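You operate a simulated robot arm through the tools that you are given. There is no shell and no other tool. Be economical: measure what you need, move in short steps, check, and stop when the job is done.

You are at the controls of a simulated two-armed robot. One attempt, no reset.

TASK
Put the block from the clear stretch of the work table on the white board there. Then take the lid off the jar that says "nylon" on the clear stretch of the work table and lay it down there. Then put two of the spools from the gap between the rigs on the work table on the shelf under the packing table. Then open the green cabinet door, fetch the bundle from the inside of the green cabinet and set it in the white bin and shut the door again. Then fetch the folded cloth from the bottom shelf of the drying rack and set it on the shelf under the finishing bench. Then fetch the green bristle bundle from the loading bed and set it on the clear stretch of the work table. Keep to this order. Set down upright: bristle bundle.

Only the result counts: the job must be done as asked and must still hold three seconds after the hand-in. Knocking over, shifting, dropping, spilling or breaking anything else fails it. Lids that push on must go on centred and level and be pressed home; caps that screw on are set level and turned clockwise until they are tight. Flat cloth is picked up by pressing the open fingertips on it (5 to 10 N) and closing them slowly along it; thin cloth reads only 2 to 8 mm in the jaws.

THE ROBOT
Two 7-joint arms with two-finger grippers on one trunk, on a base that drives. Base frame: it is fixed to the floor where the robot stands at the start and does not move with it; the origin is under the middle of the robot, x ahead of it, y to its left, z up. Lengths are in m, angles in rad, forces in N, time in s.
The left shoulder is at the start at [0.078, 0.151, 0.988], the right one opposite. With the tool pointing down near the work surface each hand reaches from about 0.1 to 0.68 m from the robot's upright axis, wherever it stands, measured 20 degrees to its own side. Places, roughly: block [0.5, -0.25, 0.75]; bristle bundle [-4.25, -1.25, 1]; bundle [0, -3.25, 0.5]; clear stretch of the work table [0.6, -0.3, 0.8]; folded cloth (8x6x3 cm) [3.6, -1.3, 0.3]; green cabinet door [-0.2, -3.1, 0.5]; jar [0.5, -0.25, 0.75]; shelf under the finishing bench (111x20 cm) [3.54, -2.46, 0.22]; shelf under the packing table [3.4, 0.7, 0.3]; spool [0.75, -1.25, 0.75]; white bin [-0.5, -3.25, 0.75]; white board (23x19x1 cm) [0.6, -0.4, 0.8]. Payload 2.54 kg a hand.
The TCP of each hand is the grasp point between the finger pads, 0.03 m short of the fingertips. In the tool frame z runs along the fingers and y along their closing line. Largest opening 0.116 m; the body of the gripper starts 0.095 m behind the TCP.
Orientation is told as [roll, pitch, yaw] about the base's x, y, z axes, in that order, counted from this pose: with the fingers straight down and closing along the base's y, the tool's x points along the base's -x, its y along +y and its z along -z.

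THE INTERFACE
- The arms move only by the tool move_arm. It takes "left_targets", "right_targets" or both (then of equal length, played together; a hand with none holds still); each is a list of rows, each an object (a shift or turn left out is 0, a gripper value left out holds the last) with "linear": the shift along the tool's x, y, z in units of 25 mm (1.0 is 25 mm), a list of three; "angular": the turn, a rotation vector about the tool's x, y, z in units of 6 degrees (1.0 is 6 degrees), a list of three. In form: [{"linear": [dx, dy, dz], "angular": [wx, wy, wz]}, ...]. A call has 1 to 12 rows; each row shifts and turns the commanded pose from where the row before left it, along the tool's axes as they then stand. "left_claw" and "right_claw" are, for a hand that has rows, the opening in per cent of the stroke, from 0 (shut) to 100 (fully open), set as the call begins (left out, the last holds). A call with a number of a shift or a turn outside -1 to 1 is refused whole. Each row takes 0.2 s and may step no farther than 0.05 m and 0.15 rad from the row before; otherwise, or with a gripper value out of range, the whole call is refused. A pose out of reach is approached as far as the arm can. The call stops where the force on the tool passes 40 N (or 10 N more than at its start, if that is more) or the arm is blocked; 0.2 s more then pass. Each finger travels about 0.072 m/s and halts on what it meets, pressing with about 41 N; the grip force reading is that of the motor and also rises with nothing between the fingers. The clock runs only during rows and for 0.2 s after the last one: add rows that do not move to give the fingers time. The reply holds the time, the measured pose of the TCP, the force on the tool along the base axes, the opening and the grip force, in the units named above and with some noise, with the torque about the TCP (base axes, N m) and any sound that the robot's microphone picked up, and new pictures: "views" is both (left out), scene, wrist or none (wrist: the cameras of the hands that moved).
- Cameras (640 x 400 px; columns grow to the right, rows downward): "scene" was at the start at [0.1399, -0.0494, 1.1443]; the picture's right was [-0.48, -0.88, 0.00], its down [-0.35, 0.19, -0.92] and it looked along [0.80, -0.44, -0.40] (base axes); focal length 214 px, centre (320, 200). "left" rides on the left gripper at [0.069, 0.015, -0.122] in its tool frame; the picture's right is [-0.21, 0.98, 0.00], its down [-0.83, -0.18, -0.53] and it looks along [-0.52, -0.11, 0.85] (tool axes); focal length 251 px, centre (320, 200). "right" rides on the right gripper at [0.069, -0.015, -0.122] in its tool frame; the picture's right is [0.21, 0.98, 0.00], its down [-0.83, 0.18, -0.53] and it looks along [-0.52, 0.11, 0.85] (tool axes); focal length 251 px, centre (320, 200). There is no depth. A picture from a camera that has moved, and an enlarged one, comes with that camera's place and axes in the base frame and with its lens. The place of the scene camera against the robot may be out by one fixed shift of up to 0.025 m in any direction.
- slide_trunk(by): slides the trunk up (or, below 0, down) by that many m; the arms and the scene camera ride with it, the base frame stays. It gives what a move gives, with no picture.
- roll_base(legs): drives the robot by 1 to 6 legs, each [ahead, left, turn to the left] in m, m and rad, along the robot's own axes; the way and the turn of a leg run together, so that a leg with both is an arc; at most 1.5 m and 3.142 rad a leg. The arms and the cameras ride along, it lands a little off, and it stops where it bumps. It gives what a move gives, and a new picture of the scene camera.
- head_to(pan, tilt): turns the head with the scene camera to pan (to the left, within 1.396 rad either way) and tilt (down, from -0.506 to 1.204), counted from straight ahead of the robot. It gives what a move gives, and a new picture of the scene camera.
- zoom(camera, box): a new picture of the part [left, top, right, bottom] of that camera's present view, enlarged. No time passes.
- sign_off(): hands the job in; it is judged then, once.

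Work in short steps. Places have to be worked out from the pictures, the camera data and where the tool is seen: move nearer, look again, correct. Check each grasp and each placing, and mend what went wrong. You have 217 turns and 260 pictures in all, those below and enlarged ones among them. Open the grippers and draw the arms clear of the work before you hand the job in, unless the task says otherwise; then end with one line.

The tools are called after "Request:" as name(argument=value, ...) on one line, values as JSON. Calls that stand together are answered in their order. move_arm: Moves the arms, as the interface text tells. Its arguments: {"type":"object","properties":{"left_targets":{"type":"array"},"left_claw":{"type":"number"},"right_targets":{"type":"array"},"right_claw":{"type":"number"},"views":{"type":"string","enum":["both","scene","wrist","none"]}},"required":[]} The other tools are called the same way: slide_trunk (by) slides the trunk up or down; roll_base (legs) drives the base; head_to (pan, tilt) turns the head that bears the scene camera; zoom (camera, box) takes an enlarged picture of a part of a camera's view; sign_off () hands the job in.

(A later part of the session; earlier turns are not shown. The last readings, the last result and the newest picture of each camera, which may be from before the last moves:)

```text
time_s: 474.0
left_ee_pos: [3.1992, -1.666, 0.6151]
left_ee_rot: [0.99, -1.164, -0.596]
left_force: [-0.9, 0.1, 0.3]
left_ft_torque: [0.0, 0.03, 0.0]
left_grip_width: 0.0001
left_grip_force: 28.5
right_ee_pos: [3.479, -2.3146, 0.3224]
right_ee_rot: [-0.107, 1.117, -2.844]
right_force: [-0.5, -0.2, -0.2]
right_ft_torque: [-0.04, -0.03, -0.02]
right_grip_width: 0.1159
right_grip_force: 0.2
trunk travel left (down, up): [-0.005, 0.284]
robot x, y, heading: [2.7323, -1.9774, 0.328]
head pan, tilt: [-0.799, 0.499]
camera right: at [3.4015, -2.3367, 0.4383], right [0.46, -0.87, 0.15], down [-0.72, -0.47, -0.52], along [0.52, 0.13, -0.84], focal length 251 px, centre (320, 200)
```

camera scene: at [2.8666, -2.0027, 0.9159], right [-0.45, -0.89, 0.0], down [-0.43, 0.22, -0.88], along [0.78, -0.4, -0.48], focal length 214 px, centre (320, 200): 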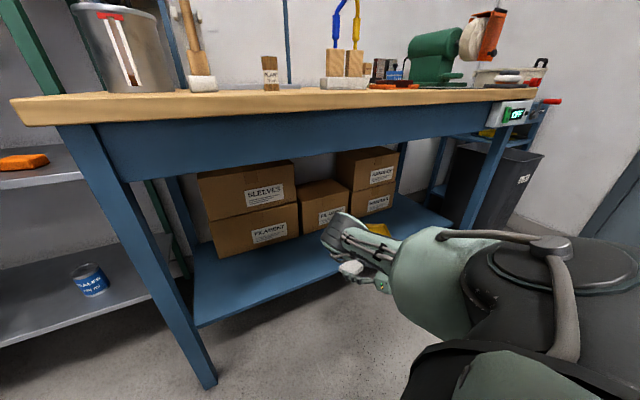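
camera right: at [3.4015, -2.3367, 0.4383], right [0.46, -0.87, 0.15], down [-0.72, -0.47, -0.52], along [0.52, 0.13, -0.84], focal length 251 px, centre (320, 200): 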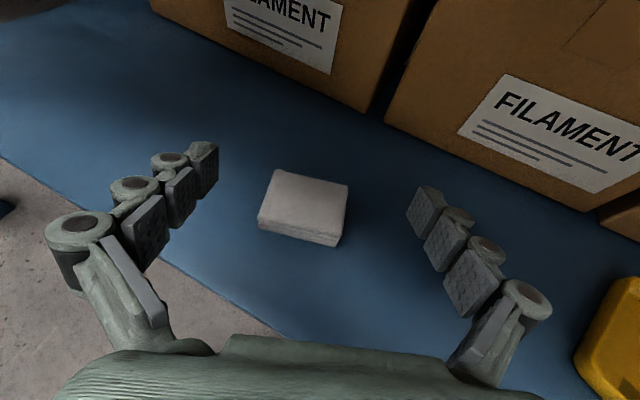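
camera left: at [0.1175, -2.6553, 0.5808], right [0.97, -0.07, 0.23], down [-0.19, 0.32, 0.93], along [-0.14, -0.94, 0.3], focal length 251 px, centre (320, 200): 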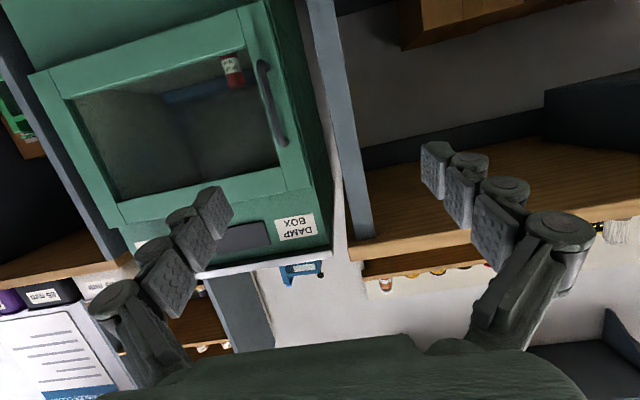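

The cloth is set down neatly. I retract, back away from the bench, and turn round to face −x for the trip to the loading bed.

Request:
move_arm(right_targets=[{"linear": [0.3, 0, -0.95]}, {"linear": [0.3, 0, -0.95]}, {"linear": [0.3, 0, -0.95]}, {"linear": [0.3, 0, -0.95]}, {"linear": [0.3, 0, -0.95]}], right_claw=0, views="none")

Request:
roll_base(legs=[[-0.6, -0.12, 0], [0, 0, 2.81]])

Request:
slide_trunk(by=0.25)

Request:
head_to(pan=0, tilt=0.25)

```text
time_s: 475.2
left_ee_pos: [3.199, -1.667, 0.6148]
left_ee_rot: [0.991, -1.164, -0.597]
left_force: [-0.6, 0.0, 0.2]
left_ft_torque: [0.01, 0.03, 0.0]
left_grip_width: 0.0
left_grip_force: 27.9
right_ee_pos: [3.3956, -2.3539, 0.4133]
right_ee_rot: [-0.107, 1.119, -2.845]
right_force: [0.0, -0.2, -0.1]
right_ft_torque: [0.03, -0.01, 0.03]
right_grip_width: 0.0
right_grip_force: 28.8
trunk travel left (down, up): [-0.005, 0.284]
robot x, y, heading: [2.7337, -1.981, 0.334]
head pan, tilt: [-0.799, 0.499]
```

```text
time_s: 485.6
left_ee_pos: [1.6699, -2.4778, 0.6157]
left_ee_rot: [0.99, -1.166, 2.297]
left_force: [-0.3, 0.8, 0.2]
left_ft_torque: [0.01, 0.0, -0.04]
left_grip_width: 0.0
left_grip_force: 28.3
right_ee_pos: [1.6508, -1.7623, 0.4119]
right_ee_rot: [-0.107, 1.119, 0.047]
right_force: [-0.2, 0.7, 0.4]
right_ft_torque: [-0.03, -0.02, 0.01]
right_grip_width: 0.0
right_grip_force: 28.8
trunk travel left (down, up): [-0.005, 0.284]
robot x, y, heading: [2.2006, -2.2922, -3.059]
head pan, tilt: [-0.799, 0.499]
camera scene: at [2.0565, -2.2411, 0.916], right [0.66, 0.75, 0.0], down [0.36, -0.31, -0.88], along [-0.66, 0.58, -0.48], focal length 214 px, centre (320, 200)
```

scene: 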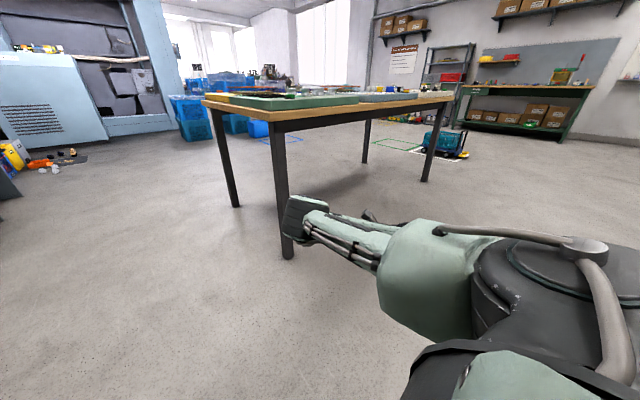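

```text
time_s: 488.2
left_ee_pos: [1.6688, -2.4773, 0.8635]
left_ee_rot: [0.991, -1.163, 2.297]
left_force: [0.1, -0.4, 0.1]
left_ft_torque: [0.01, 0.0, -0.01]
left_grip_width: 0.0
left_grip_force: 28.8
right_ee_pos: [1.6499, -1.7626, 0.6612]
right_ee_rot: [-0.106, 1.121, 0.049]
right_force: [-0.5, 1.3, 0.3]
right_ft_torque: [0.02, 0.01, 0.05]
right_grip_width: 0.0001
right_grip_force: 28.5
trunk travel left (down, up): [-0.255, 0.034]
robot x, y, heading: [2.2012, -2.2927, -3.059]
head pan, tilt: [-0.799, 0.499]
```

```text
time_s: 489.3
left_ee_pos: [1.6706, -2.4772, 0.8642]
left_ee_rot: [0.991, -1.163, 2.296]
left_force: [-0.2, -0.6, -0.6]
left_ft_torque: [0.02, 0.0, -0.01]
left_grip_width: 0.0001
left_grip_force: 28.7
right_ee_pos: [1.6504, -1.763, 0.663]
right_ee_rot: [-0.107, 1.119, 0.05]
right_force: [-0.4, 0.0, 0.8]
right_ft_torque: [0.0, 0.03, -0.02]
right_grip_width: 0.0001
right_grip_force: 28.7
trunk travel left (down, up): [-0.255, 0.034]
robot x, y, heading: [2.2013, -2.2932, -3.058]
head pan, tilt: [0.0, 0.25]
camera scene: at [2.032, -2.3085, 1.1891], right [-0.08, 1.0, 0.0], down [0.25, 0.02, -0.97], along [-0.97, -0.08, -0.25], focal length 214 px, centre (320, 200)
```

scene: 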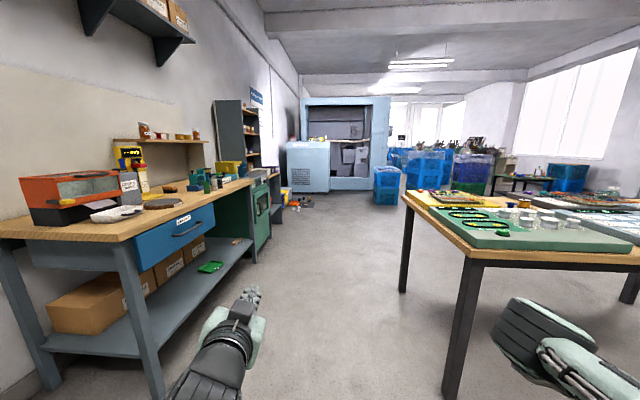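

The loading bed looks to be the big blue machine far ahead. I shift left for clearance and drive 3 m along −x.

Request:
roll_base(legs=[[0, 0.22, -0.083], [1.5, 0, 0], [1.5, 0, 0]])

```text
time_s: 506.5
left_ee_pos: [-1.4044, -2.7136, 0.8644]
left_ee_rot: [0.992, -1.164, 2.245]
left_force: [-0.7, 1.4, -1.0]
left_ft_torque: [-0.01, -0.03, 0.02]
left_grip_width: 0.0
left_grip_force: 28.7
right_ee_pos: [-1.3854, -1.9992, 0.6615]
right_ee_rot: [-0.106, 1.118, -0.003]
right_force: [0.2, -0.2, 0.7]
right_ft_torque: [-0.02, -0.04, 0.03]
right_grip_width: 0.0001
right_grip_force: 28.6
trunk travel left (down, up): [-0.255, 0.034]
robot x, y, heading: [-0.8618, -2.5557, -3.111]
head pan, tilt: [0.0, 0.25]
camera scene: at [-1.0333, -2.5646, 1.1891], right [-0.03, 1.0, 0.0], down [0.25, 0.01, -0.97], along [-0.97, -0.03, -0.25], focal length 214 px, centre (320, 200)
```

scene: 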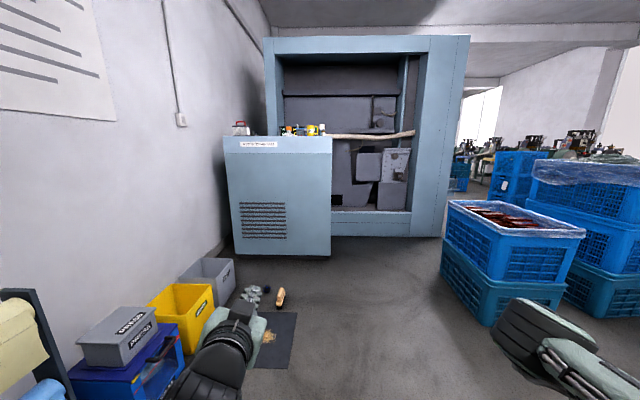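

I zoom toward the machine and the area right of it to find the green bristle bundle.

Request:
zoom(camera="scene", box=[220, 90, 480, 250])

Request:
zoom(camera="scene", box=[440, 100, 640, 230])

```text
2.46 times, centred on (350, 170) of scene
camera zoom: at [-1.0333, -2.5646, 1.1891], right [-0.03, 1.0, 0.0], down [0.25, 0.01, -0.97], along [-0.97, -0.03, -0.25], focal length 528 px, centre (246, 274)
```

zoom: 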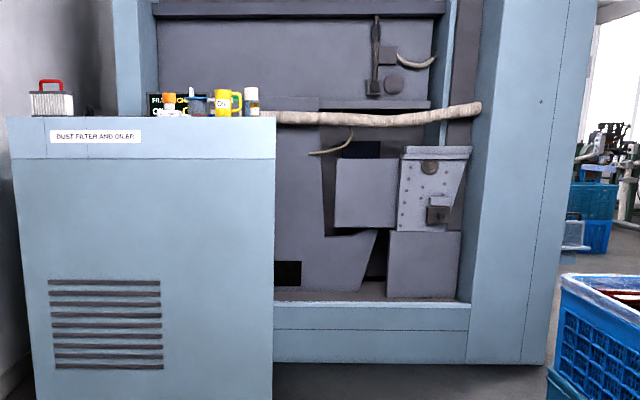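

```text
3.08 times, centred on (540, 165) of scene
camera zoom: at [-1.0333, -2.5646, 1.1891], right [-0.03, 1.0, 0.0], down [0.25, 0.01, -0.97], along [-0.97, -0.03, -0.25], focal length 660 px, centre (-357, 308)
```

zoom: 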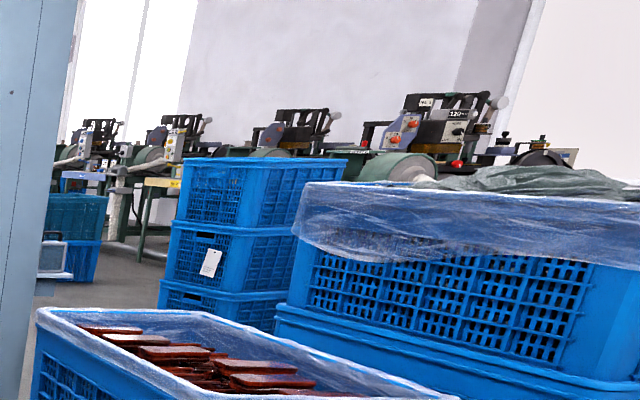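

Nothing green yet; it may be inside the machine's opening. I drive closer, keeping between the crates and the floor clutter.

Request:
roll_base(legs=[[1.2, -0.2, -0.03]])

Request:
head_to(pan=-0.45, tilt=0.15)

```text
time_s: 512.6
left_ee_pos: [-2.6131, -2.532, 0.8658]
left_ee_rot: [0.991, -1.164, 2.226]
left_force: [0.5, -0.4, 1.3]
left_ft_torque: [-0.04, 0.05, 0.02]
left_grip_width: 0.0001
left_grip_force: 28.6
right_ee_pos: [-2.5826, -1.8176, 0.6615]
right_ee_rot: [-0.107, 1.12, -0.021]
right_force: [-0.5, 0.4, -0.1]
right_ft_torque: [0.01, 0.02, 0.01]
right_grip_width: 0.0
right_grip_force: 29.3
trunk travel left (down, up): [-0.255, 0.034]
robot x, y, heading: [-2.0672, -2.3793, -3.13]
head pan, tilt: [0.0, 0.25]
camera scene: at [-2.2401, -2.3893, 1.1891], right [-0.01, 1.0, 0.0], down [0.25, 0.0, -0.97], along [-0.97, -0.01, -0.25], focal length 214 px, centre (320, 200)
```

scene: 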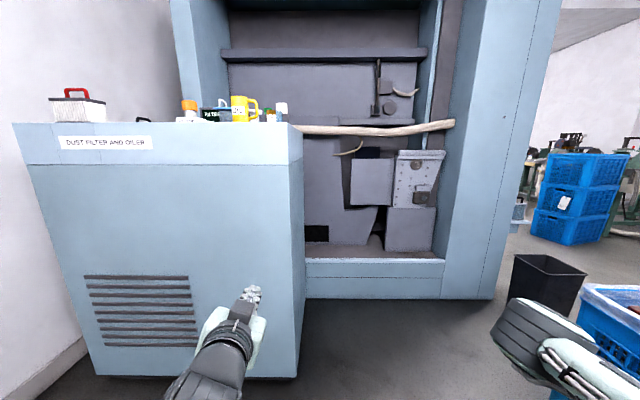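

```text
time_s: 513.5
left_ee_pos: [-2.6128, -2.5316, 0.8645]
left_ee_rot: [0.992, -1.164, 2.227]
left_force: [0.2, -0.4, -0.1]
left_ft_torque: [0.0, 0.01, 0.02]
left_grip_width: 0.0002
left_grip_force: 28.7
right_ee_pos: [-2.5827, -1.8191, 0.662]
right_ee_rot: [-0.106, 1.119, -0.02]
right_force: [0.1, -0.2, 0.1]
right_ft_torque: [0.0, 0.0, -0.05]
right_grip_width: 0.0
right_grip_force: 28.8
trunk travel left (down, up): [-0.255, 0.034]
robot x, y, heading: [-2.073, -2.3826, -3.129]
head pan, tilt: [-0.45, 0.15]
camera scene: at [-2.2307, -2.3489, 1.1983], right [0.42, 0.91, 0.0], down [0.14, -0.06, -0.99], along [-0.9, 0.42, -0.15], focal length 214 px, centre (320, 200)
```

scene: 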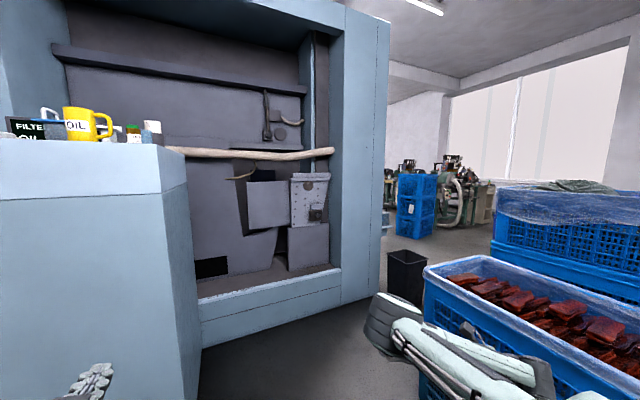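

I don't see green yet. The bed's right part is hidden behind the column, so I move forward-left of the crates and look straight into the opening.

Request:
roll_base(legs=[[0.35, -0.25, 0]])

Request:
zoom(camera="scene", box=[120, 40, 420, 320])

```text
time_s: 516.5
left_ee_pos: [-2.9593, -2.2879, 0.8644]
left_ee_rot: [0.992, -1.166, 2.224]
left_force: [-0.2, 0.8, -0.7]
left_ft_torque: [0.04, 0.02, 0.0]
left_grip_width: 0.0
left_grip_force: 28.7
right_ee_pos: [-2.9286, -1.5739, 0.6614]
right_ee_rot: [-0.107, 1.119, -0.023]
right_force: [0.0, 0.5, 0.4]
right_ft_torque: [0.0, 0.04, -0.03]
right_grip_width: 0.0
right_grip_force: 28.6
trunk travel left (down, up): [-0.255, 0.034]
robot x, y, heading: [-2.417, -2.138, -3.133]
head pan, tilt: [-0.45, 0.15]
camera scene: at [-2.5764, -2.105, 1.1983], right [0.43, 0.91, 0.0], down [0.14, -0.06, -0.99], along [-0.89, 0.42, -0.15], focal length 214 px, centre (320, 200)
```

scene: 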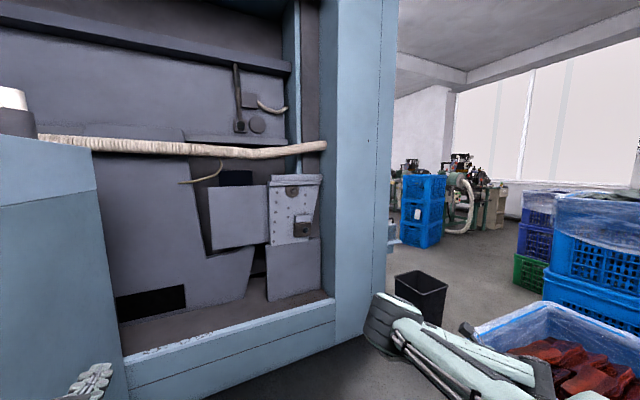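

```text
1.43 times, centred on (270, 180) of scene
camera zoom: at [-2.5764, -2.105, 1.1983], right [0.43, 0.91, 0.0], down [0.14, -0.06, -0.99], along [-0.89, 0.42, -0.15], focal length 306 px, centre (391, 229)
```

zoom: 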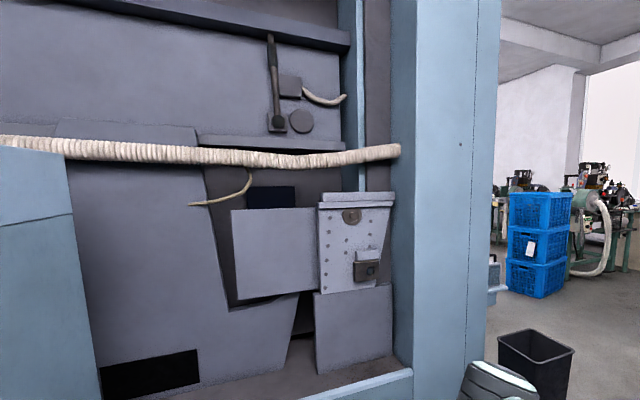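

Still no green bundle; it may be round the right side of the machine. I look further right.

Request:
head_to(pan=-1.15, tilt=0.2)

```text
time_s: 517.6
left_ee_pos: [-2.9584, -2.2875, 0.8647]
left_ee_rot: [0.99, -1.165, 2.228]
left_force: [0.2, 0.2, -1.0]
left_ft_torque: [-0.01, 0.03, 0.01]
left_grip_width: 0.0
left_grip_force: 28.4
right_ee_pos: [-2.9284, -1.5727, 0.6612]
right_ee_rot: [-0.106, 1.119, -0.024]
right_force: [-0.9, 0.5, -0.4]
right_ft_torque: [-0.02, -0.01, 0.01]
right_grip_width: 0.0002
right_grip_force: 29.0
trunk travel left (down, up): [-0.255, 0.034]
robot x, y, heading: [-2.4162, -2.141, -3.129]
head pan, tilt: [-1.15, 0.201]
camera scene: at [-2.5314, -2.0599, 1.1937], right [0.91, 0.42, 0.0], down [0.08, -0.18, -0.98], along [-0.41, 0.89, -0.2], focal length 214 px, centre (320, 200)
```

scene: 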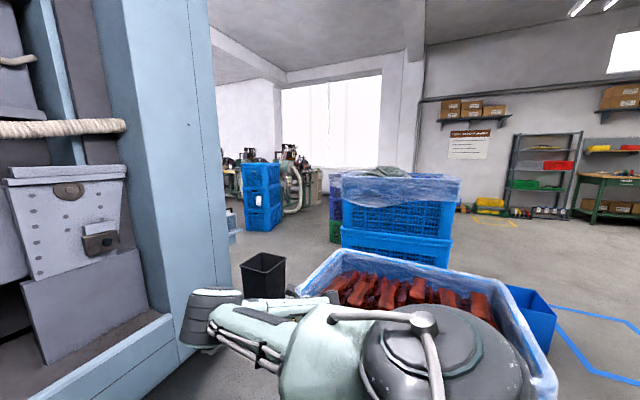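

Only crates here. I drive back and around to the +y side of the crates to look toward x −4 from there.

Request:
roll_base(legs=[[-1.5, 0, 0], [-0.1, -1.2, 0], [0, -1.1, 0]])

Request:
head_to(pan=0.1, tilt=0.1)

```text
time_s: 520.6
left_ee_pos: [-2.58, -2.2836, 0.8647]
left_ee_rot: [0.988, -1.166, 2.223]
left_force: [-0.4, 1.2, -0.4]
left_ft_torque: [-0.04, -0.01, -0.03]
left_grip_width: 0.0001
left_grip_force: 28.4
right_ee_pos: [-2.5517, -1.5765, 0.6639]
right_ee_rot: [-0.129, 1.129, -0.03]
right_force: [-1.0, -7.1, 5.5]
right_ft_torque: [0.61, -0.78, -0.88]
right_grip_width: 0.0
right_grip_force: 28.4
trunk travel left (down, up): [-0.255, 0.034]
robot x, y, heading: [-2.0364, -2.1388, -3.139]
head pan, tilt: [-1.15, 0.201]
stopped in leg 1: the force on the tool passed its limit at 90 N (the readings are from after the stop); the commanded pose is now the measured one
camera scene: at [-2.1507, -2.0588, 1.1937], right [0.91, 0.41, 0.0], down [0.08, -0.18, -0.98], along [-0.41, 0.89, -0.2], focal length 214 px, centre (320, 200)
```

scene: 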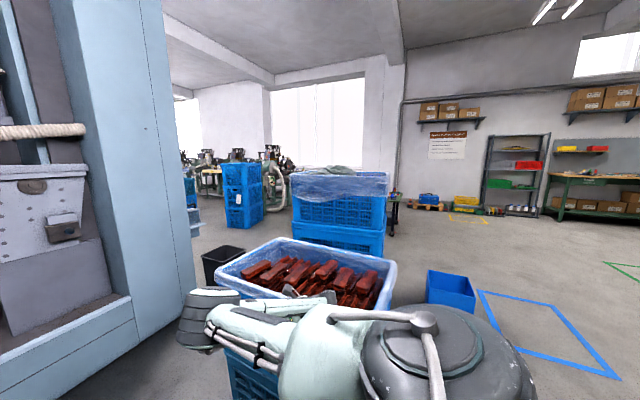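

```text
time_s: 522.0
left_ee_pos: [-2.5801, -2.2847, 0.8633]
left_ee_rot: [0.988, -1.165, 2.224]
left_force: [0.1, 0.2, -0.2]
left_ft_torque: [0.04, -0.01, -0.01]
left_grip_width: 0.0
left_grip_force: 28.5
right_ee_pos: [-2.5519, -1.577, 0.6647]
right_ee_rot: [-0.127, 1.128, -0.028]
right_force: [-8.7, -14.8, 6.0]
right_ft_torque: [0.87, -1.15, -1.48]
right_grip_width: 0.0
right_grip_force: 28.5
trunk travel left (down, up): [-0.255, 0.034]
robot x, y, heading: [-2.0399, -2.1389, -3.139]
head pan, tilt: [0.099, 0.099]
camera scene: at [-2.2043, -2.1537, 1.203], right [-0.1, 0.99, 0.0], down [0.1, 0.01, -0.99], along [-0.99, -0.1, -0.1], focal length 214 px, centre (320, 200)
```

scene: 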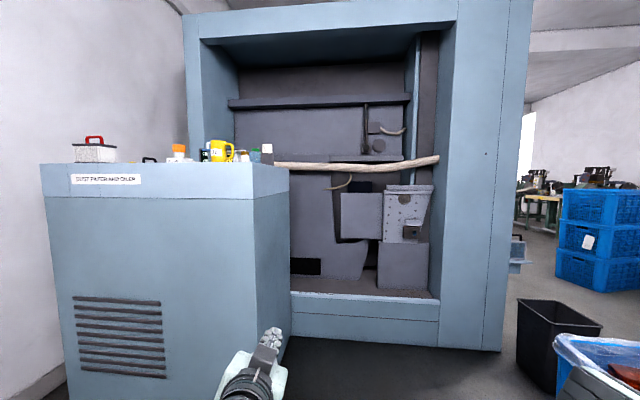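

The right hand caught the crate's side. I move straight away from it first (−y), then back out along +x.

Request:
roll_base(legs=[[0, 0.28, 0], [-1.2, 0, 0]])

Request:
head_to(pan=-0.6, tilt=0.2)

```text
time_s: 531.1
left_ee_pos: [-1.3448, -2.5503, 0.8653]
left_ee_rot: [0.99, -1.165, 2.212]
left_force: [-0.6, -0.5, -0.1]
left_ft_torque: [0.0, -0.01, 0.01]
left_grip_width: 0.0
left_grip_force: 28.7
right_ee_pos: [-1.3076, -1.8425, 0.6634]
right_ee_rot: [-0.128, 1.129, -0.041]
right_force: [0.4, 0.9, -0.4]
right_ft_torque: [0.03, 0.01, 0.01]
right_grip_width: 0.0
right_grip_force: 28.4
trunk travel left (down, up): [-0.255, 0.034]
robot x, y, heading: [-0.7958, -2.4104, 3.139]
head pan, tilt: [0.099, 0.099]
camera scene: at [-0.9666, -2.4232, 1.2031], right [-0.1, 1.0, 0.0], down [0.1, 0.01, -1.0], along [-0.99, -0.1, -0.1], focal length 214 px, centre (320, 200)
```

scene: 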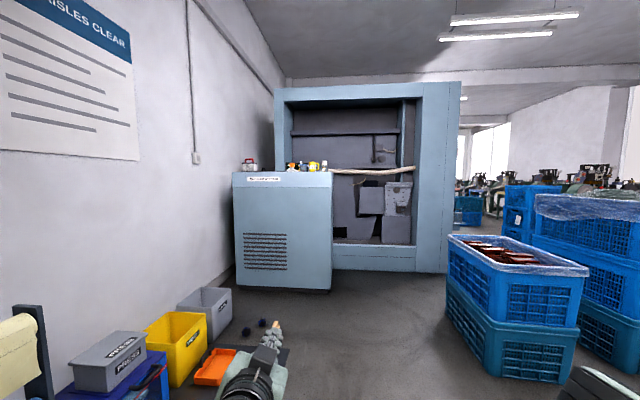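

```text
time_s: 532.2
left_ee_pos: [-1.3449, -2.5514, 0.8655]
left_ee_rot: [0.992, -1.165, 2.213]
left_force: [0.2, -0.5, 0.2]
left_ft_torque: [-0.03, -0.01, -0.01]
left_grip_width: 0.0
left_grip_force: 28.7
right_ee_pos: [-1.3078, -1.8445, 0.6638]
right_ee_rot: [-0.129, 1.127, -0.041]
right_force: [-0.3, 0.3, -0.4]
right_ft_torque: [0.01, 0.0, -0.01]
right_grip_width: 0.0
right_grip_force: 28.8
trunk travel left (down, up): [-0.255, 0.034]
robot x, y, heading: [-0.7962, -2.4122, 3.135]
head pan, tilt: [-0.6, 0.201]
camera scene: at [-0.9518, -2.3615, 1.1937], right [0.57, 0.82, 0.0], down [0.16, -0.11, -0.98], along [-0.81, 0.56, -0.2], focal length 214 px, centre (320, 200)
```

scene: 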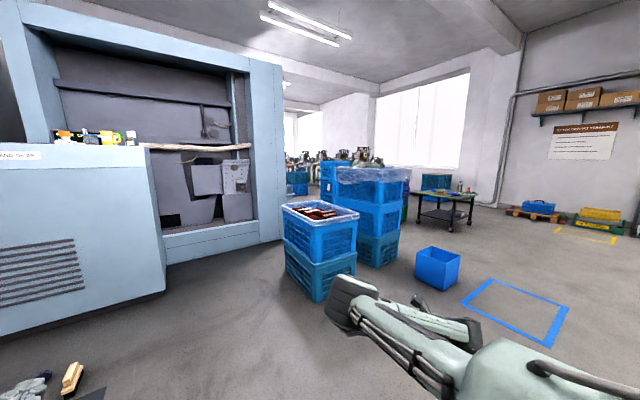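

The crates look undisturbed. I go around: strafe 2.4 m in +y to look at the machine's right side.

Request:
roll_base(legs=[[0, -1.2, 0], [0, -1.2, 0]])

Request:
head_to(pan=0.2, tilt=0.15)

```text
time_s: 555.1
left_ee_pos: [-1.3824, -0.186, 0.864]
left_ee_rot: [0.99, -1.165, 2.232]
left_force: [-0.7, -0.8, 0.0]
left_ft_torque: [-0.05, 0.01, 0.01]
left_grip_width: 0.0
left_grip_force: 28.7
right_ee_pos: [-1.3595, 0.5212, 0.6636]
right_ee_rot: [-0.13, 1.128, -0.025]
right_force: [-0.2, -1.2, -1.5]
right_ft_torque: [-0.01, 0.02, 0.0]
right_grip_width: 0.0001
right_grip_force: 28.7
trunk travel left (down, up): [-0.255, 0.034]
robot x, y, heading: [-0.84, -0.0372, -3.127]
head pan, tilt: [-0.6, 0.201]
camera scene: at [-0.9937, 0.0099, 1.1937], right [0.55, 0.83, 0.0], down [0.17, -0.11, -0.98], along [-0.82, 0.54, -0.2], focal length 214 px, centre (320, 200)
```

scene: 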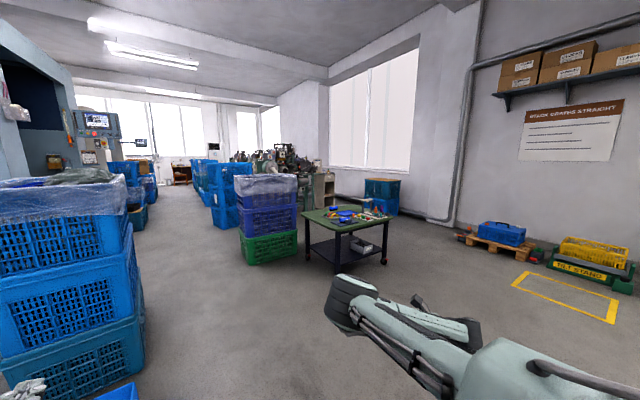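

```text
time_s: 556.2
left_ee_pos: [-1.3828, -0.1862, 0.8641]
left_ee_rot: [0.991, -1.164, 2.23]
left_force: [0.0, 0.0, -0.4]
left_ft_torque: [-0.03, 0.01, 0.03]
left_grip_width: 0.0001
left_grip_force: 29.0
right_ee_pos: [-1.3587, 0.5215, 0.6629]
right_ee_rot: [-0.128, 1.127, -0.025]
right_force: [-0.3, 0.4, 0.6]
right_ft_torque: [-0.01, 0.02, 0.0]
right_grip_width: 0.0
right_grip_force: 29.2
trunk travel left (down, up): [-0.255, 0.034]
robot x, y, heading: [-0.8338, -0.0365, -3.131]
head pan, tilt: [0.201, 0.15]
camera scene: at [-1.0067, -0.0614, 1.1984], right [-0.21, 0.98, 0.0], down [0.15, 0.03, -0.99], along [-0.97, -0.21, -0.15], focal length 214 px, centre (320, 200)
```

scene: 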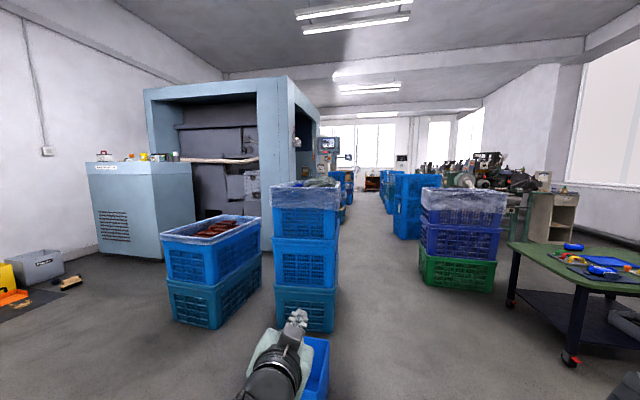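

The machine's +y side has an opening with a control panel, which is probably the loading bed. I raise the right hand above crate height before driving down the aisle.

Request:
move_arm(right_targets=[{"linear": [0.9, 0, -0.43]}, {"linear": [0.9, 0, -0.43]}, {"linear": [0.9, 0, -0.43]}, {"linear": [0.9, 0, -0.43]}, {"linear": [0.9, 0, -0.43]}, {"linear": [0.9, 0, -0.43]}, {"linear": [0.9, 0, -0.43]}, {"linear": [0.9, 0, -0.43]}, {"linear": [0.9, 0, -0.43]}, {"linear": [0.9, 0, -0.43]}, {"linear": [0.9, 0, -0.43]}, {"linear": [0.9, 0, -0.43]}], views="none")

Request:
move_arm(right_targets=[{"linear": [0.9, 0, -0.43]}, {"linear": [0.9, 0, -0.43]}, {"linear": [0.9, 0, -0.43]}, {"linear": [0.9, 0, -0.43]}, {"linear": [0.9, 0, -0.43]}, {"linear": [0.9, 0, -0.43]}, {"linear": [0.9, 0, -0.43]}, {"linear": [0.9, 0, -0.43]}], views="none")

Request:
zoom(camera="scene", box=[260, 100, 460, 260])

```text
time_s: 558.8
left_ee_pos: [-1.3818, -0.1867, 0.8648]
left_ee_rot: [0.991, -1.164, 2.23]
left_force: [0.6, 0.0, -0.8]
left_ft_torque: [-0.01, 0.03, 0.03]
left_grip_width: 0.0
left_grip_force: 28.8
right_ee_pos: [-1.356, 0.5403, 0.9615]
right_ee_rot: [-0.128, 1.129, -0.026]
right_force: [0.7, 0.0, 0.2]
right_ft_torque: [0.03, -0.02, -0.03]
right_grip_width: 0.0
right_grip_force: 28.7
trunk travel left (down, up): [-0.255, 0.034]
robot x, y, heading: [-0.8367, -0.0374, -3.129]
head pan, tilt: [0.201, 0.15]
```

```text
time_s: 560.6
left_ee_pos: [-1.3821, -0.1867, 0.8642]
left_ee_rot: [0.99, -1.163, 2.231]
left_force: [1.0, 0.0, 0.1]
left_ft_torque: [0.02, 0.01, -0.01]
left_grip_width: 0.0
left_grip_force: 28.6
right_ee_pos: [-1.3543, 0.5479, 1.1619]
right_ee_rot: [-0.13, 1.13, -0.025]
right_force: [-0.4, -0.9, 0.4]
right_ft_torque: [0.01, -0.01, -0.01]
right_grip_width: 0.0
right_grip_force: 28.6
trunk travel left (down, up): [-0.255, 0.034]
robot x, y, heading: [-0.8332, -0.0381, -3.13]
head pan, tilt: [0.201, 0.15]
```

```text
2.50 times, centred on (360, 180) of scene
camera zoom: at [-1.0065, -0.0616, 1.1984], right [-0.21, 0.98, 0.0], down [0.15, 0.03, -0.99], along [-0.97, -0.21, -0.15], focal length 536 px, centre (220, 250)
```

zoom: 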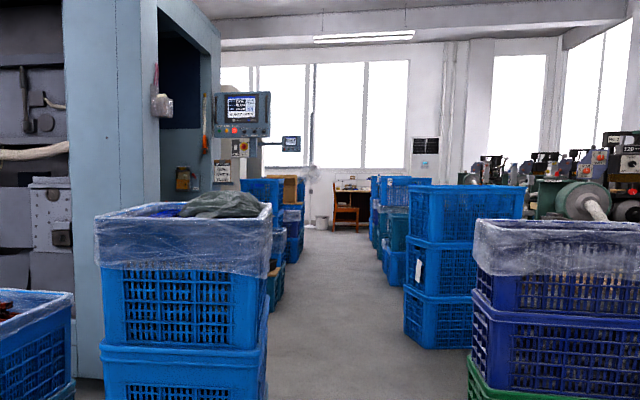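

The bed opening is clearly there beside the control panel. I centre in the aisle and drive down it.

Request:
roll_base(legs=[[0, -0.18, 0], [1.5, 0, 0], [1.45, 0, 0]])

Request:
head_to(pan=0.9, tilt=0.3)

```text
time_s: 576.7
left_ee_pos: [-4.3145, 0.0681, 0.8643]
left_ee_rot: [0.989, -1.164, 2.184]
left_force: [-1.1, 0.0, 0.6]
left_ft_torque: [0.02, -0.01, -0.01]
left_grip_width: 0.0
left_grip_force: 29.0
right_ee_pos: [-4.2532, 0.7988, 1.1602]
right_ee_rot: [-0.129, 1.128, -0.073]
right_force: [-0.6, -0.1, 0.2]
right_ft_torque: [0.0, 0.01, 0.02]
right_grip_width: 0.0
right_grip_force: 28.0
trunk travel left (down, up): [-0.255, 0.034]
robot x, y, heading: [-3.7655, 0.19, 3.107]
head pan, tilt: [0.201, 0.15]
camera scene: at [-3.9326, 0.1735, 1.1983], right [-0.17, 0.99, 0.0], down [0.15, 0.02, -0.99], along [-0.97, -0.16, -0.15], focal length 214 px, centre (320, 200)
```

scene: 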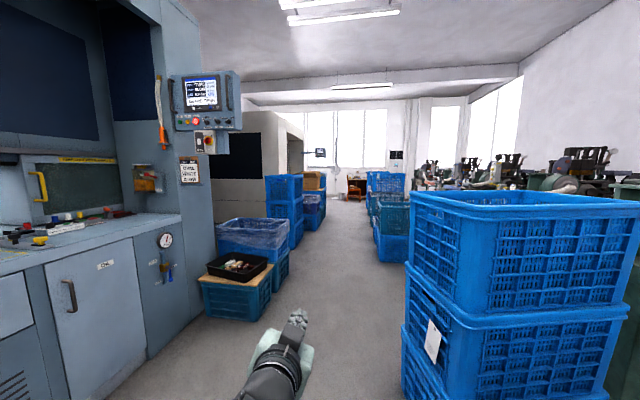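

```text
time_s: 577.8
left_ee_pos: [-4.3146, 0.0671, 0.8654]
left_ee_rot: [0.989, -1.164, 2.183]
left_force: [-0.5, 0.6, 0.6]
left_ft_torque: [0.01, 0.0, -0.01]
left_grip_width: 0.0
left_grip_force: 28.3
right_ee_pos: [-4.2516, 0.8001, 1.1609]
right_ee_rot: [-0.128, 1.127, -0.072]
right_force: [-0.3, -0.4, -0.3]
right_ft_torque: [0.01, 0.01, -0.05]
right_grip_width: 0.0
right_grip_force: 28.8
trunk travel left (down, up): [-0.255, 0.034]
robot x, y, heading: [-3.7598, 0.1919, 3.107]
head pan, tilt: [0.901, 0.3]
camera scene: at [-3.9016, 0.1178, 1.1844], right [-0.76, 0.65, 0.0], down [0.19, 0.23, -0.96], along [-0.62, -0.73, -0.3], focal length 214 px, centre (320, 200)
```

scene: 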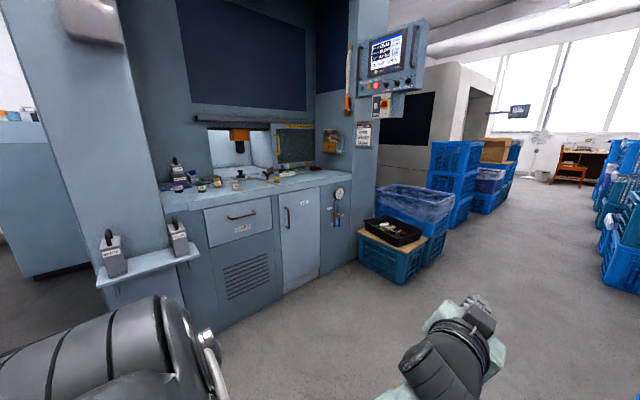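

There it is: the light counter with various items on it. I zoom in to find the green bristle bundle.

Request:
zoom(camera="scene", box=[150, 110, 350, 220])

```text
3.20 times, centred on (250, 165) of scene
camera zoom: at [-3.9016, 0.1178, 1.1844], right [-0.76, 0.65, 0.0], down [0.19, 0.23, -0.96], along [-0.62, -0.73, -0.3], focal length 686 px, centre (544, 312)
```

zoom: 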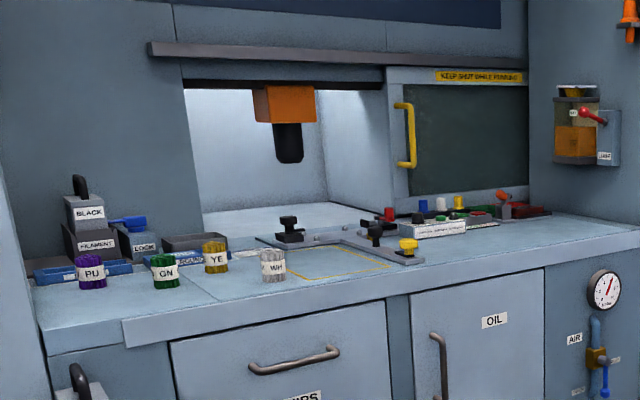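

GN is the green bundle, standing between PU and YE at about (−4.16, −1.25, 0.885). I turn to face the bed at a slight angle and move closer.

Request:
roll_base(legs=[[0, 0, 1.826], [0.45, -0.13, 0]])

Request:
move_arm(right_targets=[{}], views="wrist")

```text
time_s: 585.0
left_ee_pos: [-3.5669, -0.783, 0.8648]
left_ee_rot: [0.99, -1.164, -2.313]
left_force: [1.2, -0.2, -1.3]
left_ft_torque: [-0.01, 0.03, -0.03]
left_grip_width: 0.0
left_grip_force: 28.6
right_ee_pos: [-4.2954, -0.8801, 1.1611]
right_ee_rot: [-0.129, 1.128, 1.716]
right_force: [0.4, 0.6, 0.4]
right_ft_torque: [0.04, 0.0, -0.05]
right_grip_width: 0.0002
right_grip_force: 28.6
trunk travel left (down, up): [-0.255, 0.034]
robot x, y, heading: [-3.8055, -0.2717, -1.386]
head pan, tilt: [0.901, 0.3]
camera scene: at [-3.7207, -0.3888, 1.1843], right [-0.47, -0.88, 0.0], down [-0.26, 0.14, -0.96], along [0.84, -0.45, -0.3], focal length 214 px, centre (320, 200)
```

scene: 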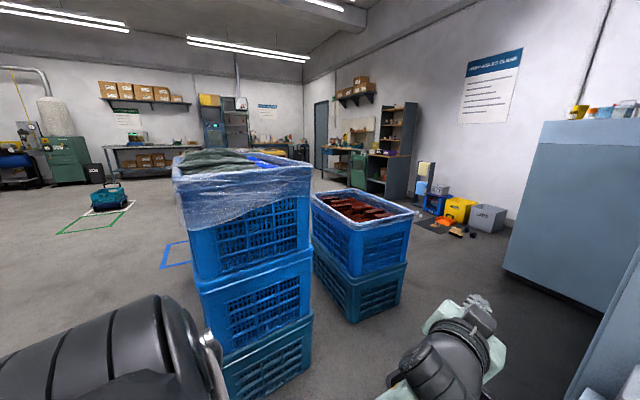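

```text
time_s: 585.4
left_ee_pos: [-3.5662, -0.7835, 0.8643]
left_ee_rot: [0.988, -1.163, -2.31]
left_force: [-0.6, 0.2, -0.2]
left_ft_torque: [0.0, -0.04, 0.01]
left_grip_width: 0.0
left_grip_force: 28.5
right_ee_pos: [-4.2937, -0.8796, 1.1604]
right_ee_rot: [-0.131, 1.127, 1.717]
right_force: [0.4, 0.6, 0.1]
right_ft_torque: [-0.02, -0.03, -0.01]
right_grip_width: 0.0
right_grip_force: 28.6
trunk travel left (down, up): [-0.255, 0.034]
robot x, y, heading: [-3.804, -0.2753, -1.389]
head pan, tilt: [0.901, 0.3]
camera right: at [-4.3073, -0.7994, 1.2765], right [-0.93, -0.34, 0.14], down [-0.36, 0.77, -0.53], along [0.07, -0.54, -0.84], focal length 251 px, centre (320, 200)
```

right: 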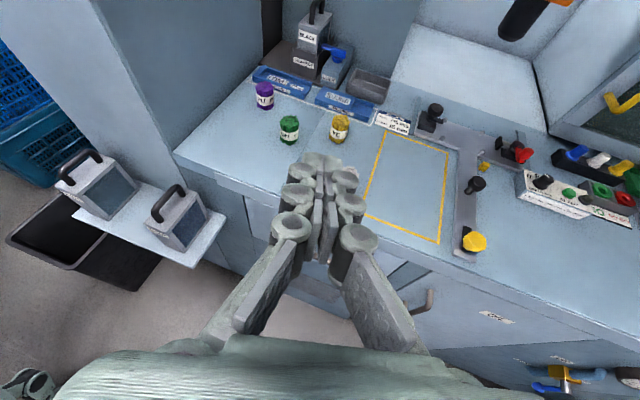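

Triangulated: GN is at (−4.152, −1.187, 0.897), with YE and PU each about 11 cm away. I reposition away from the black bin and turn a bit more, so the hand comes in between cleanly.

Request:
roll_base(legs=[[0.14, -0.175, 0], [0, 0, 0.289]])

Request:
move_arm(right_targets=[{"linear": [-0.8, 0, 0.35]}, {"linear": [-0.8, 0, 0.35]}, {"linear": [-0.8, 0, 0.35]}, {"linear": [-0.8, 0, 0.35]}], right_claw=80, views="wrist")

```text
time_s: 588.7
left_ee_pos: [-3.5826, -0.8674, 0.8653]
left_ee_rot: [0.991, -1.164, -2.023]
left_force: [-1.2, 0.9, 0.0]
left_ft_torque: [-0.04, -0.01, 0.01]
left_grip_width: 0.0
left_grip_force: 28.3
right_ee_pos: [-4.2527, -1.1652, 1.1617]
right_ee_rot: [-0.128, 1.128, 2.003]
right_force: [0.6, -0.5, -0.3]
right_ft_torque: [0.01, 0.03, 0.02]
right_grip_width: 0.0
right_grip_force: 28.5
trunk travel left (down, up): [-0.255, 0.034]
robot x, y, heading: [-3.9563, -0.4439, -1.102]
head pan, tilt: [0.901, 0.3]
camera scene: at [-3.8433, -0.529, 1.1843], right [-0.2, -0.98, 0.0], down [-0.29, 0.06, -0.96], along [0.94, -0.19, -0.3], focal length 214 px, centre (320, 200)
```

scene: 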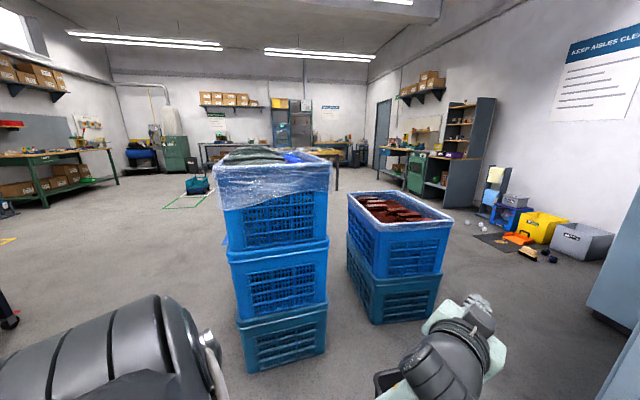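

```text
time_s: 589.7
left_ee_pos: [-3.5816, -0.8657, 0.8639]
left_ee_rot: [0.991, -1.164, -2.024]
left_force: [-0.1, 0.2, 0.1]
left_ft_torque: [0.02, 0.01, 0.01]
left_grip_width: 0.0002
left_grip_force: 28.8
right_ee_pos: [-4.2502, -1.1604, 1.0734]
right_ee_rot: [-0.129, 1.126, 2.004]
right_force: [0.8, 0.1, -0.2]
right_ft_torque: [0.0, 0.01, 0.0]
right_grip_width: 0.093
right_grip_force: 0.1
trunk travel left (down, up): [-0.255, 0.034]
robot x, y, heading: [-3.9565, -0.4445, -1.096]
head pan, tilt: [0.901, 0.3]
camera right: at [-4.2853, -1.0867, 1.1888], right [-0.79, -0.59, 0.14], down [-0.57, 0.63, -0.53], along [0.23, -0.5, -0.84], focal length 251 px, centre (320, 200)
```

right: 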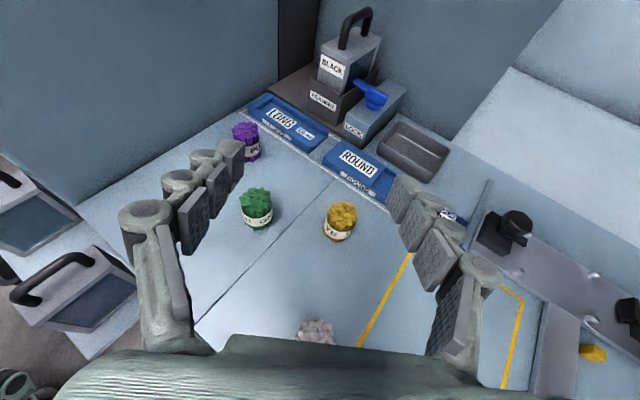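

GN is at (−4.149, −1.194), and a white bundle (WH) is closer by on the right. I come down offset to the left, behind GN, with narrower jaws, avoiding WH.

Request:
move_arm(right_targets=[{"linear": [0, -0.9, -0.45]}, {"linear": [0, -0.9, -0.45]}, {"linear": [0, -0.9, -0.45]}, {"linear": [0, -0.9, -0.45]}, {"linear": [-0.87, 0, 0.43]}, {"linear": [-0.87, 0, 0.43]}, {"linear": [-0.87, 0, 0.43]}, {"linear": [-0.87, 0, 0.43]}, {"linear": [-0.87, 0, 0.43]}], right_claw=68, views="wrist")

```text
time_s: 591.7
left_ee_pos: [-3.5817, -0.867, 0.8645]
left_ee_rot: [0.99, -1.163, -2.023]
left_force: [0.6, 0.7, 0.3]
left_ft_torque: [0.02, 0.01, -0.01]
left_grip_width: 0.0
left_grip_force: 28.8
right_ee_pos: [-4.1886, -1.0797, 0.9773]
right_ee_rot: [-0.127, 1.128, 2.004]
right_force: [-0.9, -1.1, 0.1]
right_ft_torque: [0.0, 0.0, -0.04]
right_grip_width: 0.0787
right_grip_force: 0.0
trunk travel left (down, up): [-0.255, 0.034]
robot x, y, heading: [-3.9562, -0.4452, -1.104]
head pan, tilt: [0.901, 0.3]
camera right: at [-4.2231, -1.0051, 1.0931], right [-0.79, -0.59, 0.14], down [-0.57, 0.63, -0.53], along [0.22, -0.5, -0.84], focal length 251 px, centre (320, 200)
```

right: 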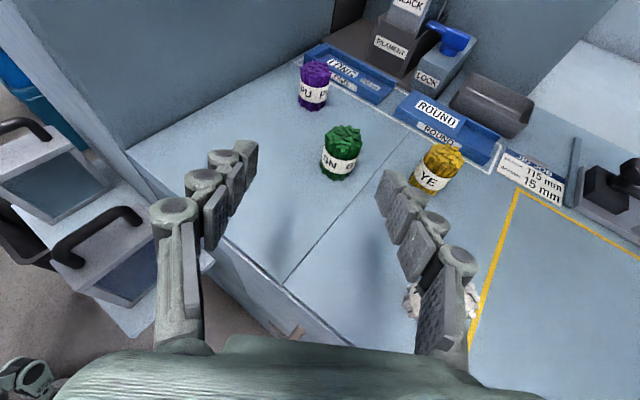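

GN confirmed. I go forward at this height until over it, then check before descending.

Request:
move_arm(right_targets=[{"linear": [0.48, 0.245, 0.97]}, {"linear": [0.48, 0.245, 0.97]}, {"linear": [0.48, 0.245, 0.97]}, {"linear": [0.48, 0.245, 0.97]}, {"linear": [-0.5, 0, 0.25]}], views="wrist")

```text
time_s: 592.9
left_ee_pos: [-3.5822, -0.8664, 0.8643]
left_ee_rot: [0.989, -1.164, -2.025]
left_force: [0.0, 0.2, -0.3]
left_ft_torque: [0.0, 0.01, 0.01]
left_grip_width: 0.0
left_grip_force: 28.7
right_ee_pos: [-4.1534, -1.1833, 0.9641]
right_ee_rot: [-0.132, 1.126, 2.001]
right_force: [-0.3, -0.4, 1.1]
right_ft_torque: [0.07, 0.04, 0.0]
right_grip_width: 0.0785
right_grip_force: 0.1
trunk travel left (down, up): [-0.255, 0.034]
robot x, y, heading: [-3.9576, -0.4449, -1.096]
head pan, tilt: [0.901, 0.3]
camera right: at [-4.187, -1.1084, 1.0794], right [-0.79, -0.59, 0.14], down [-0.57, 0.63, -0.53], along [0.23, -0.5, -0.84], focal length 251 px, centre (320, 200)
```

right: 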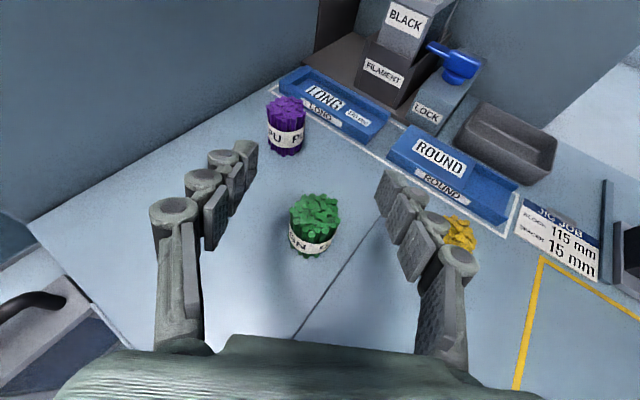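

GN is centred under the jaws, and YE has clearance. I descend 6 cm around it and close.

Request:
move_arm(right_targets=[{"linear": [-0.77, 0, 0.37]}, {"linear": [-0.77, 0, 0.37]}, {"linear": [-0.77, 0, 0.37]}], views="wrist")

```text
time_s: 593.7
left_ee_pos: [-3.5818, -0.8662, 0.8641]
left_ee_rot: [0.989, -1.163, -2.025]
left_force: [0.0, 0.1, -0.3]
left_ft_torque: [0.02, -0.02, -0.01]
left_grip_width: 0.0001
left_grip_force: 28.4
right_ee_pos: [-4.1482, -1.1813, 0.9003]
right_ee_rot: [-0.129, 1.128, 2.003]
right_force: [-0.6, 0.3, 0.1]
right_ft_torque: [0.01, 0.0, 0.0]
right_grip_width: 0.0788
right_grip_force: 0.1
trunk travel left (down, up): [-0.255, 0.034]
robot x, y, heading: [-3.9565, -0.4385, -1.098]
head pan, tilt: [0.901, 0.3]
camera right: at [-4.1822, -1.1071, 1.0161], right [-0.79, -0.59, 0.14], down [-0.57, 0.63, -0.53], along [0.23, -0.5, -0.84], focal length 251 px, centre (320, 200)
```

right: 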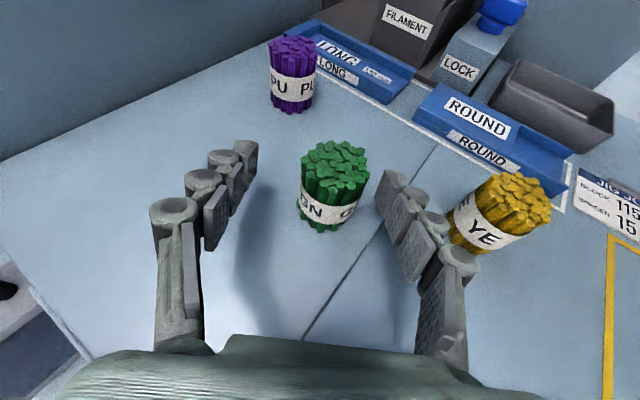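

Centred; closing now.

Request:
move_arm(right_targets=[{}, {}, {}, {}], right_claw=0, views="none")

Request:
move_arm(right_targets=[{"linear": [0.6, 0, -0.29]}, {"linear": [0.9, 0, -0.43]}, {"linear": [0.9, 0, -0.43]}, {"linear": [0.9, 0, -0.43]}, {"linear": [0.9, 0, -0.43]}, {"linear": [0.9, 0, -0.43]}, {"linear": [0.9, 0, -0.43]}, {"linear": [0.9, 0, -0.43]}, {"linear": [0.9, 0, -0.43]}, {"linear": [0.9, 0, -0.43]}], views="wrist")

```text
time_s: 594.7
left_ee_pos: [-3.5823, -0.866, 0.8636]
left_ee_rot: [0.989, -1.161, -2.026]
left_force: [0.8, -0.1, 1.1]
left_ft_torque: [0.03, -0.01, 0.01]
left_grip_width: 0.0004
left_grip_force: 29.1
right_ee_pos: [-4.1485, -1.1817, 0.9011]
right_ee_rot: [-0.129, 1.127, 2.004]
right_force: [-0.8, -0.6, 0.9]
right_ft_torque: [0.01, 0.04, -0.03]
right_grip_width: 0.0387
right_grip_force: 40.6
trunk travel left (down, up): [-0.255, 0.034]
robot x, y, heading: [-3.9568, -0.4453, -1.101]
head pan, tilt: [0.901, 0.3]
```

```text
time_s: 596.9
left_ee_pos: [-3.5808, -0.8674, 0.8635]
left_ee_rot: [0.99, -1.165, -2.025]
left_force: [0.8, -0.2, 0.9]
left_ft_torque: [0.01, -0.05, 0.0]
left_grip_width: 0.0
left_grip_force: 28.5
right_ee_pos: [-4.1596, -1.1884, 1.1382]
right_ee_rot: [-0.131, 1.129, 2.0]
right_force: [0.1, -0.1, -0.6]
right_ft_torque: [0.01, 0.0, 0.03]
right_grip_width: 0.0386
right_grip_force: 40.4
trunk travel left (down, up): [-0.255, 0.034]
robot x, y, heading: [-3.9557, -0.4462, -1.099]
head pan, tilt: [0.901, 0.3]
camera right: at [-4.1933, -1.115, 1.2537], right [-0.79, -0.59, 0.14], down [-0.57, 0.63, -0.53], along [0.23, -0.5, -0.84], focal length 251 px, centre (320, 200)
```

right: 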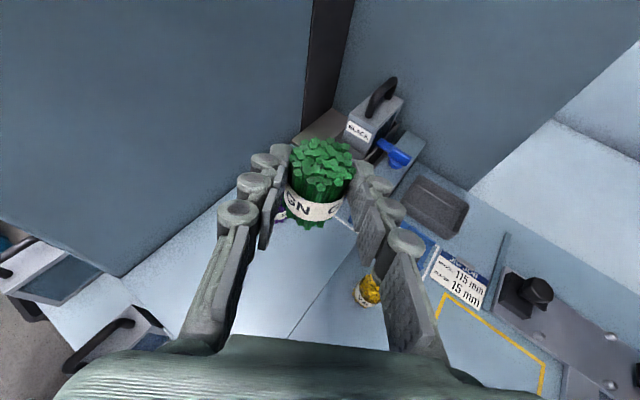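

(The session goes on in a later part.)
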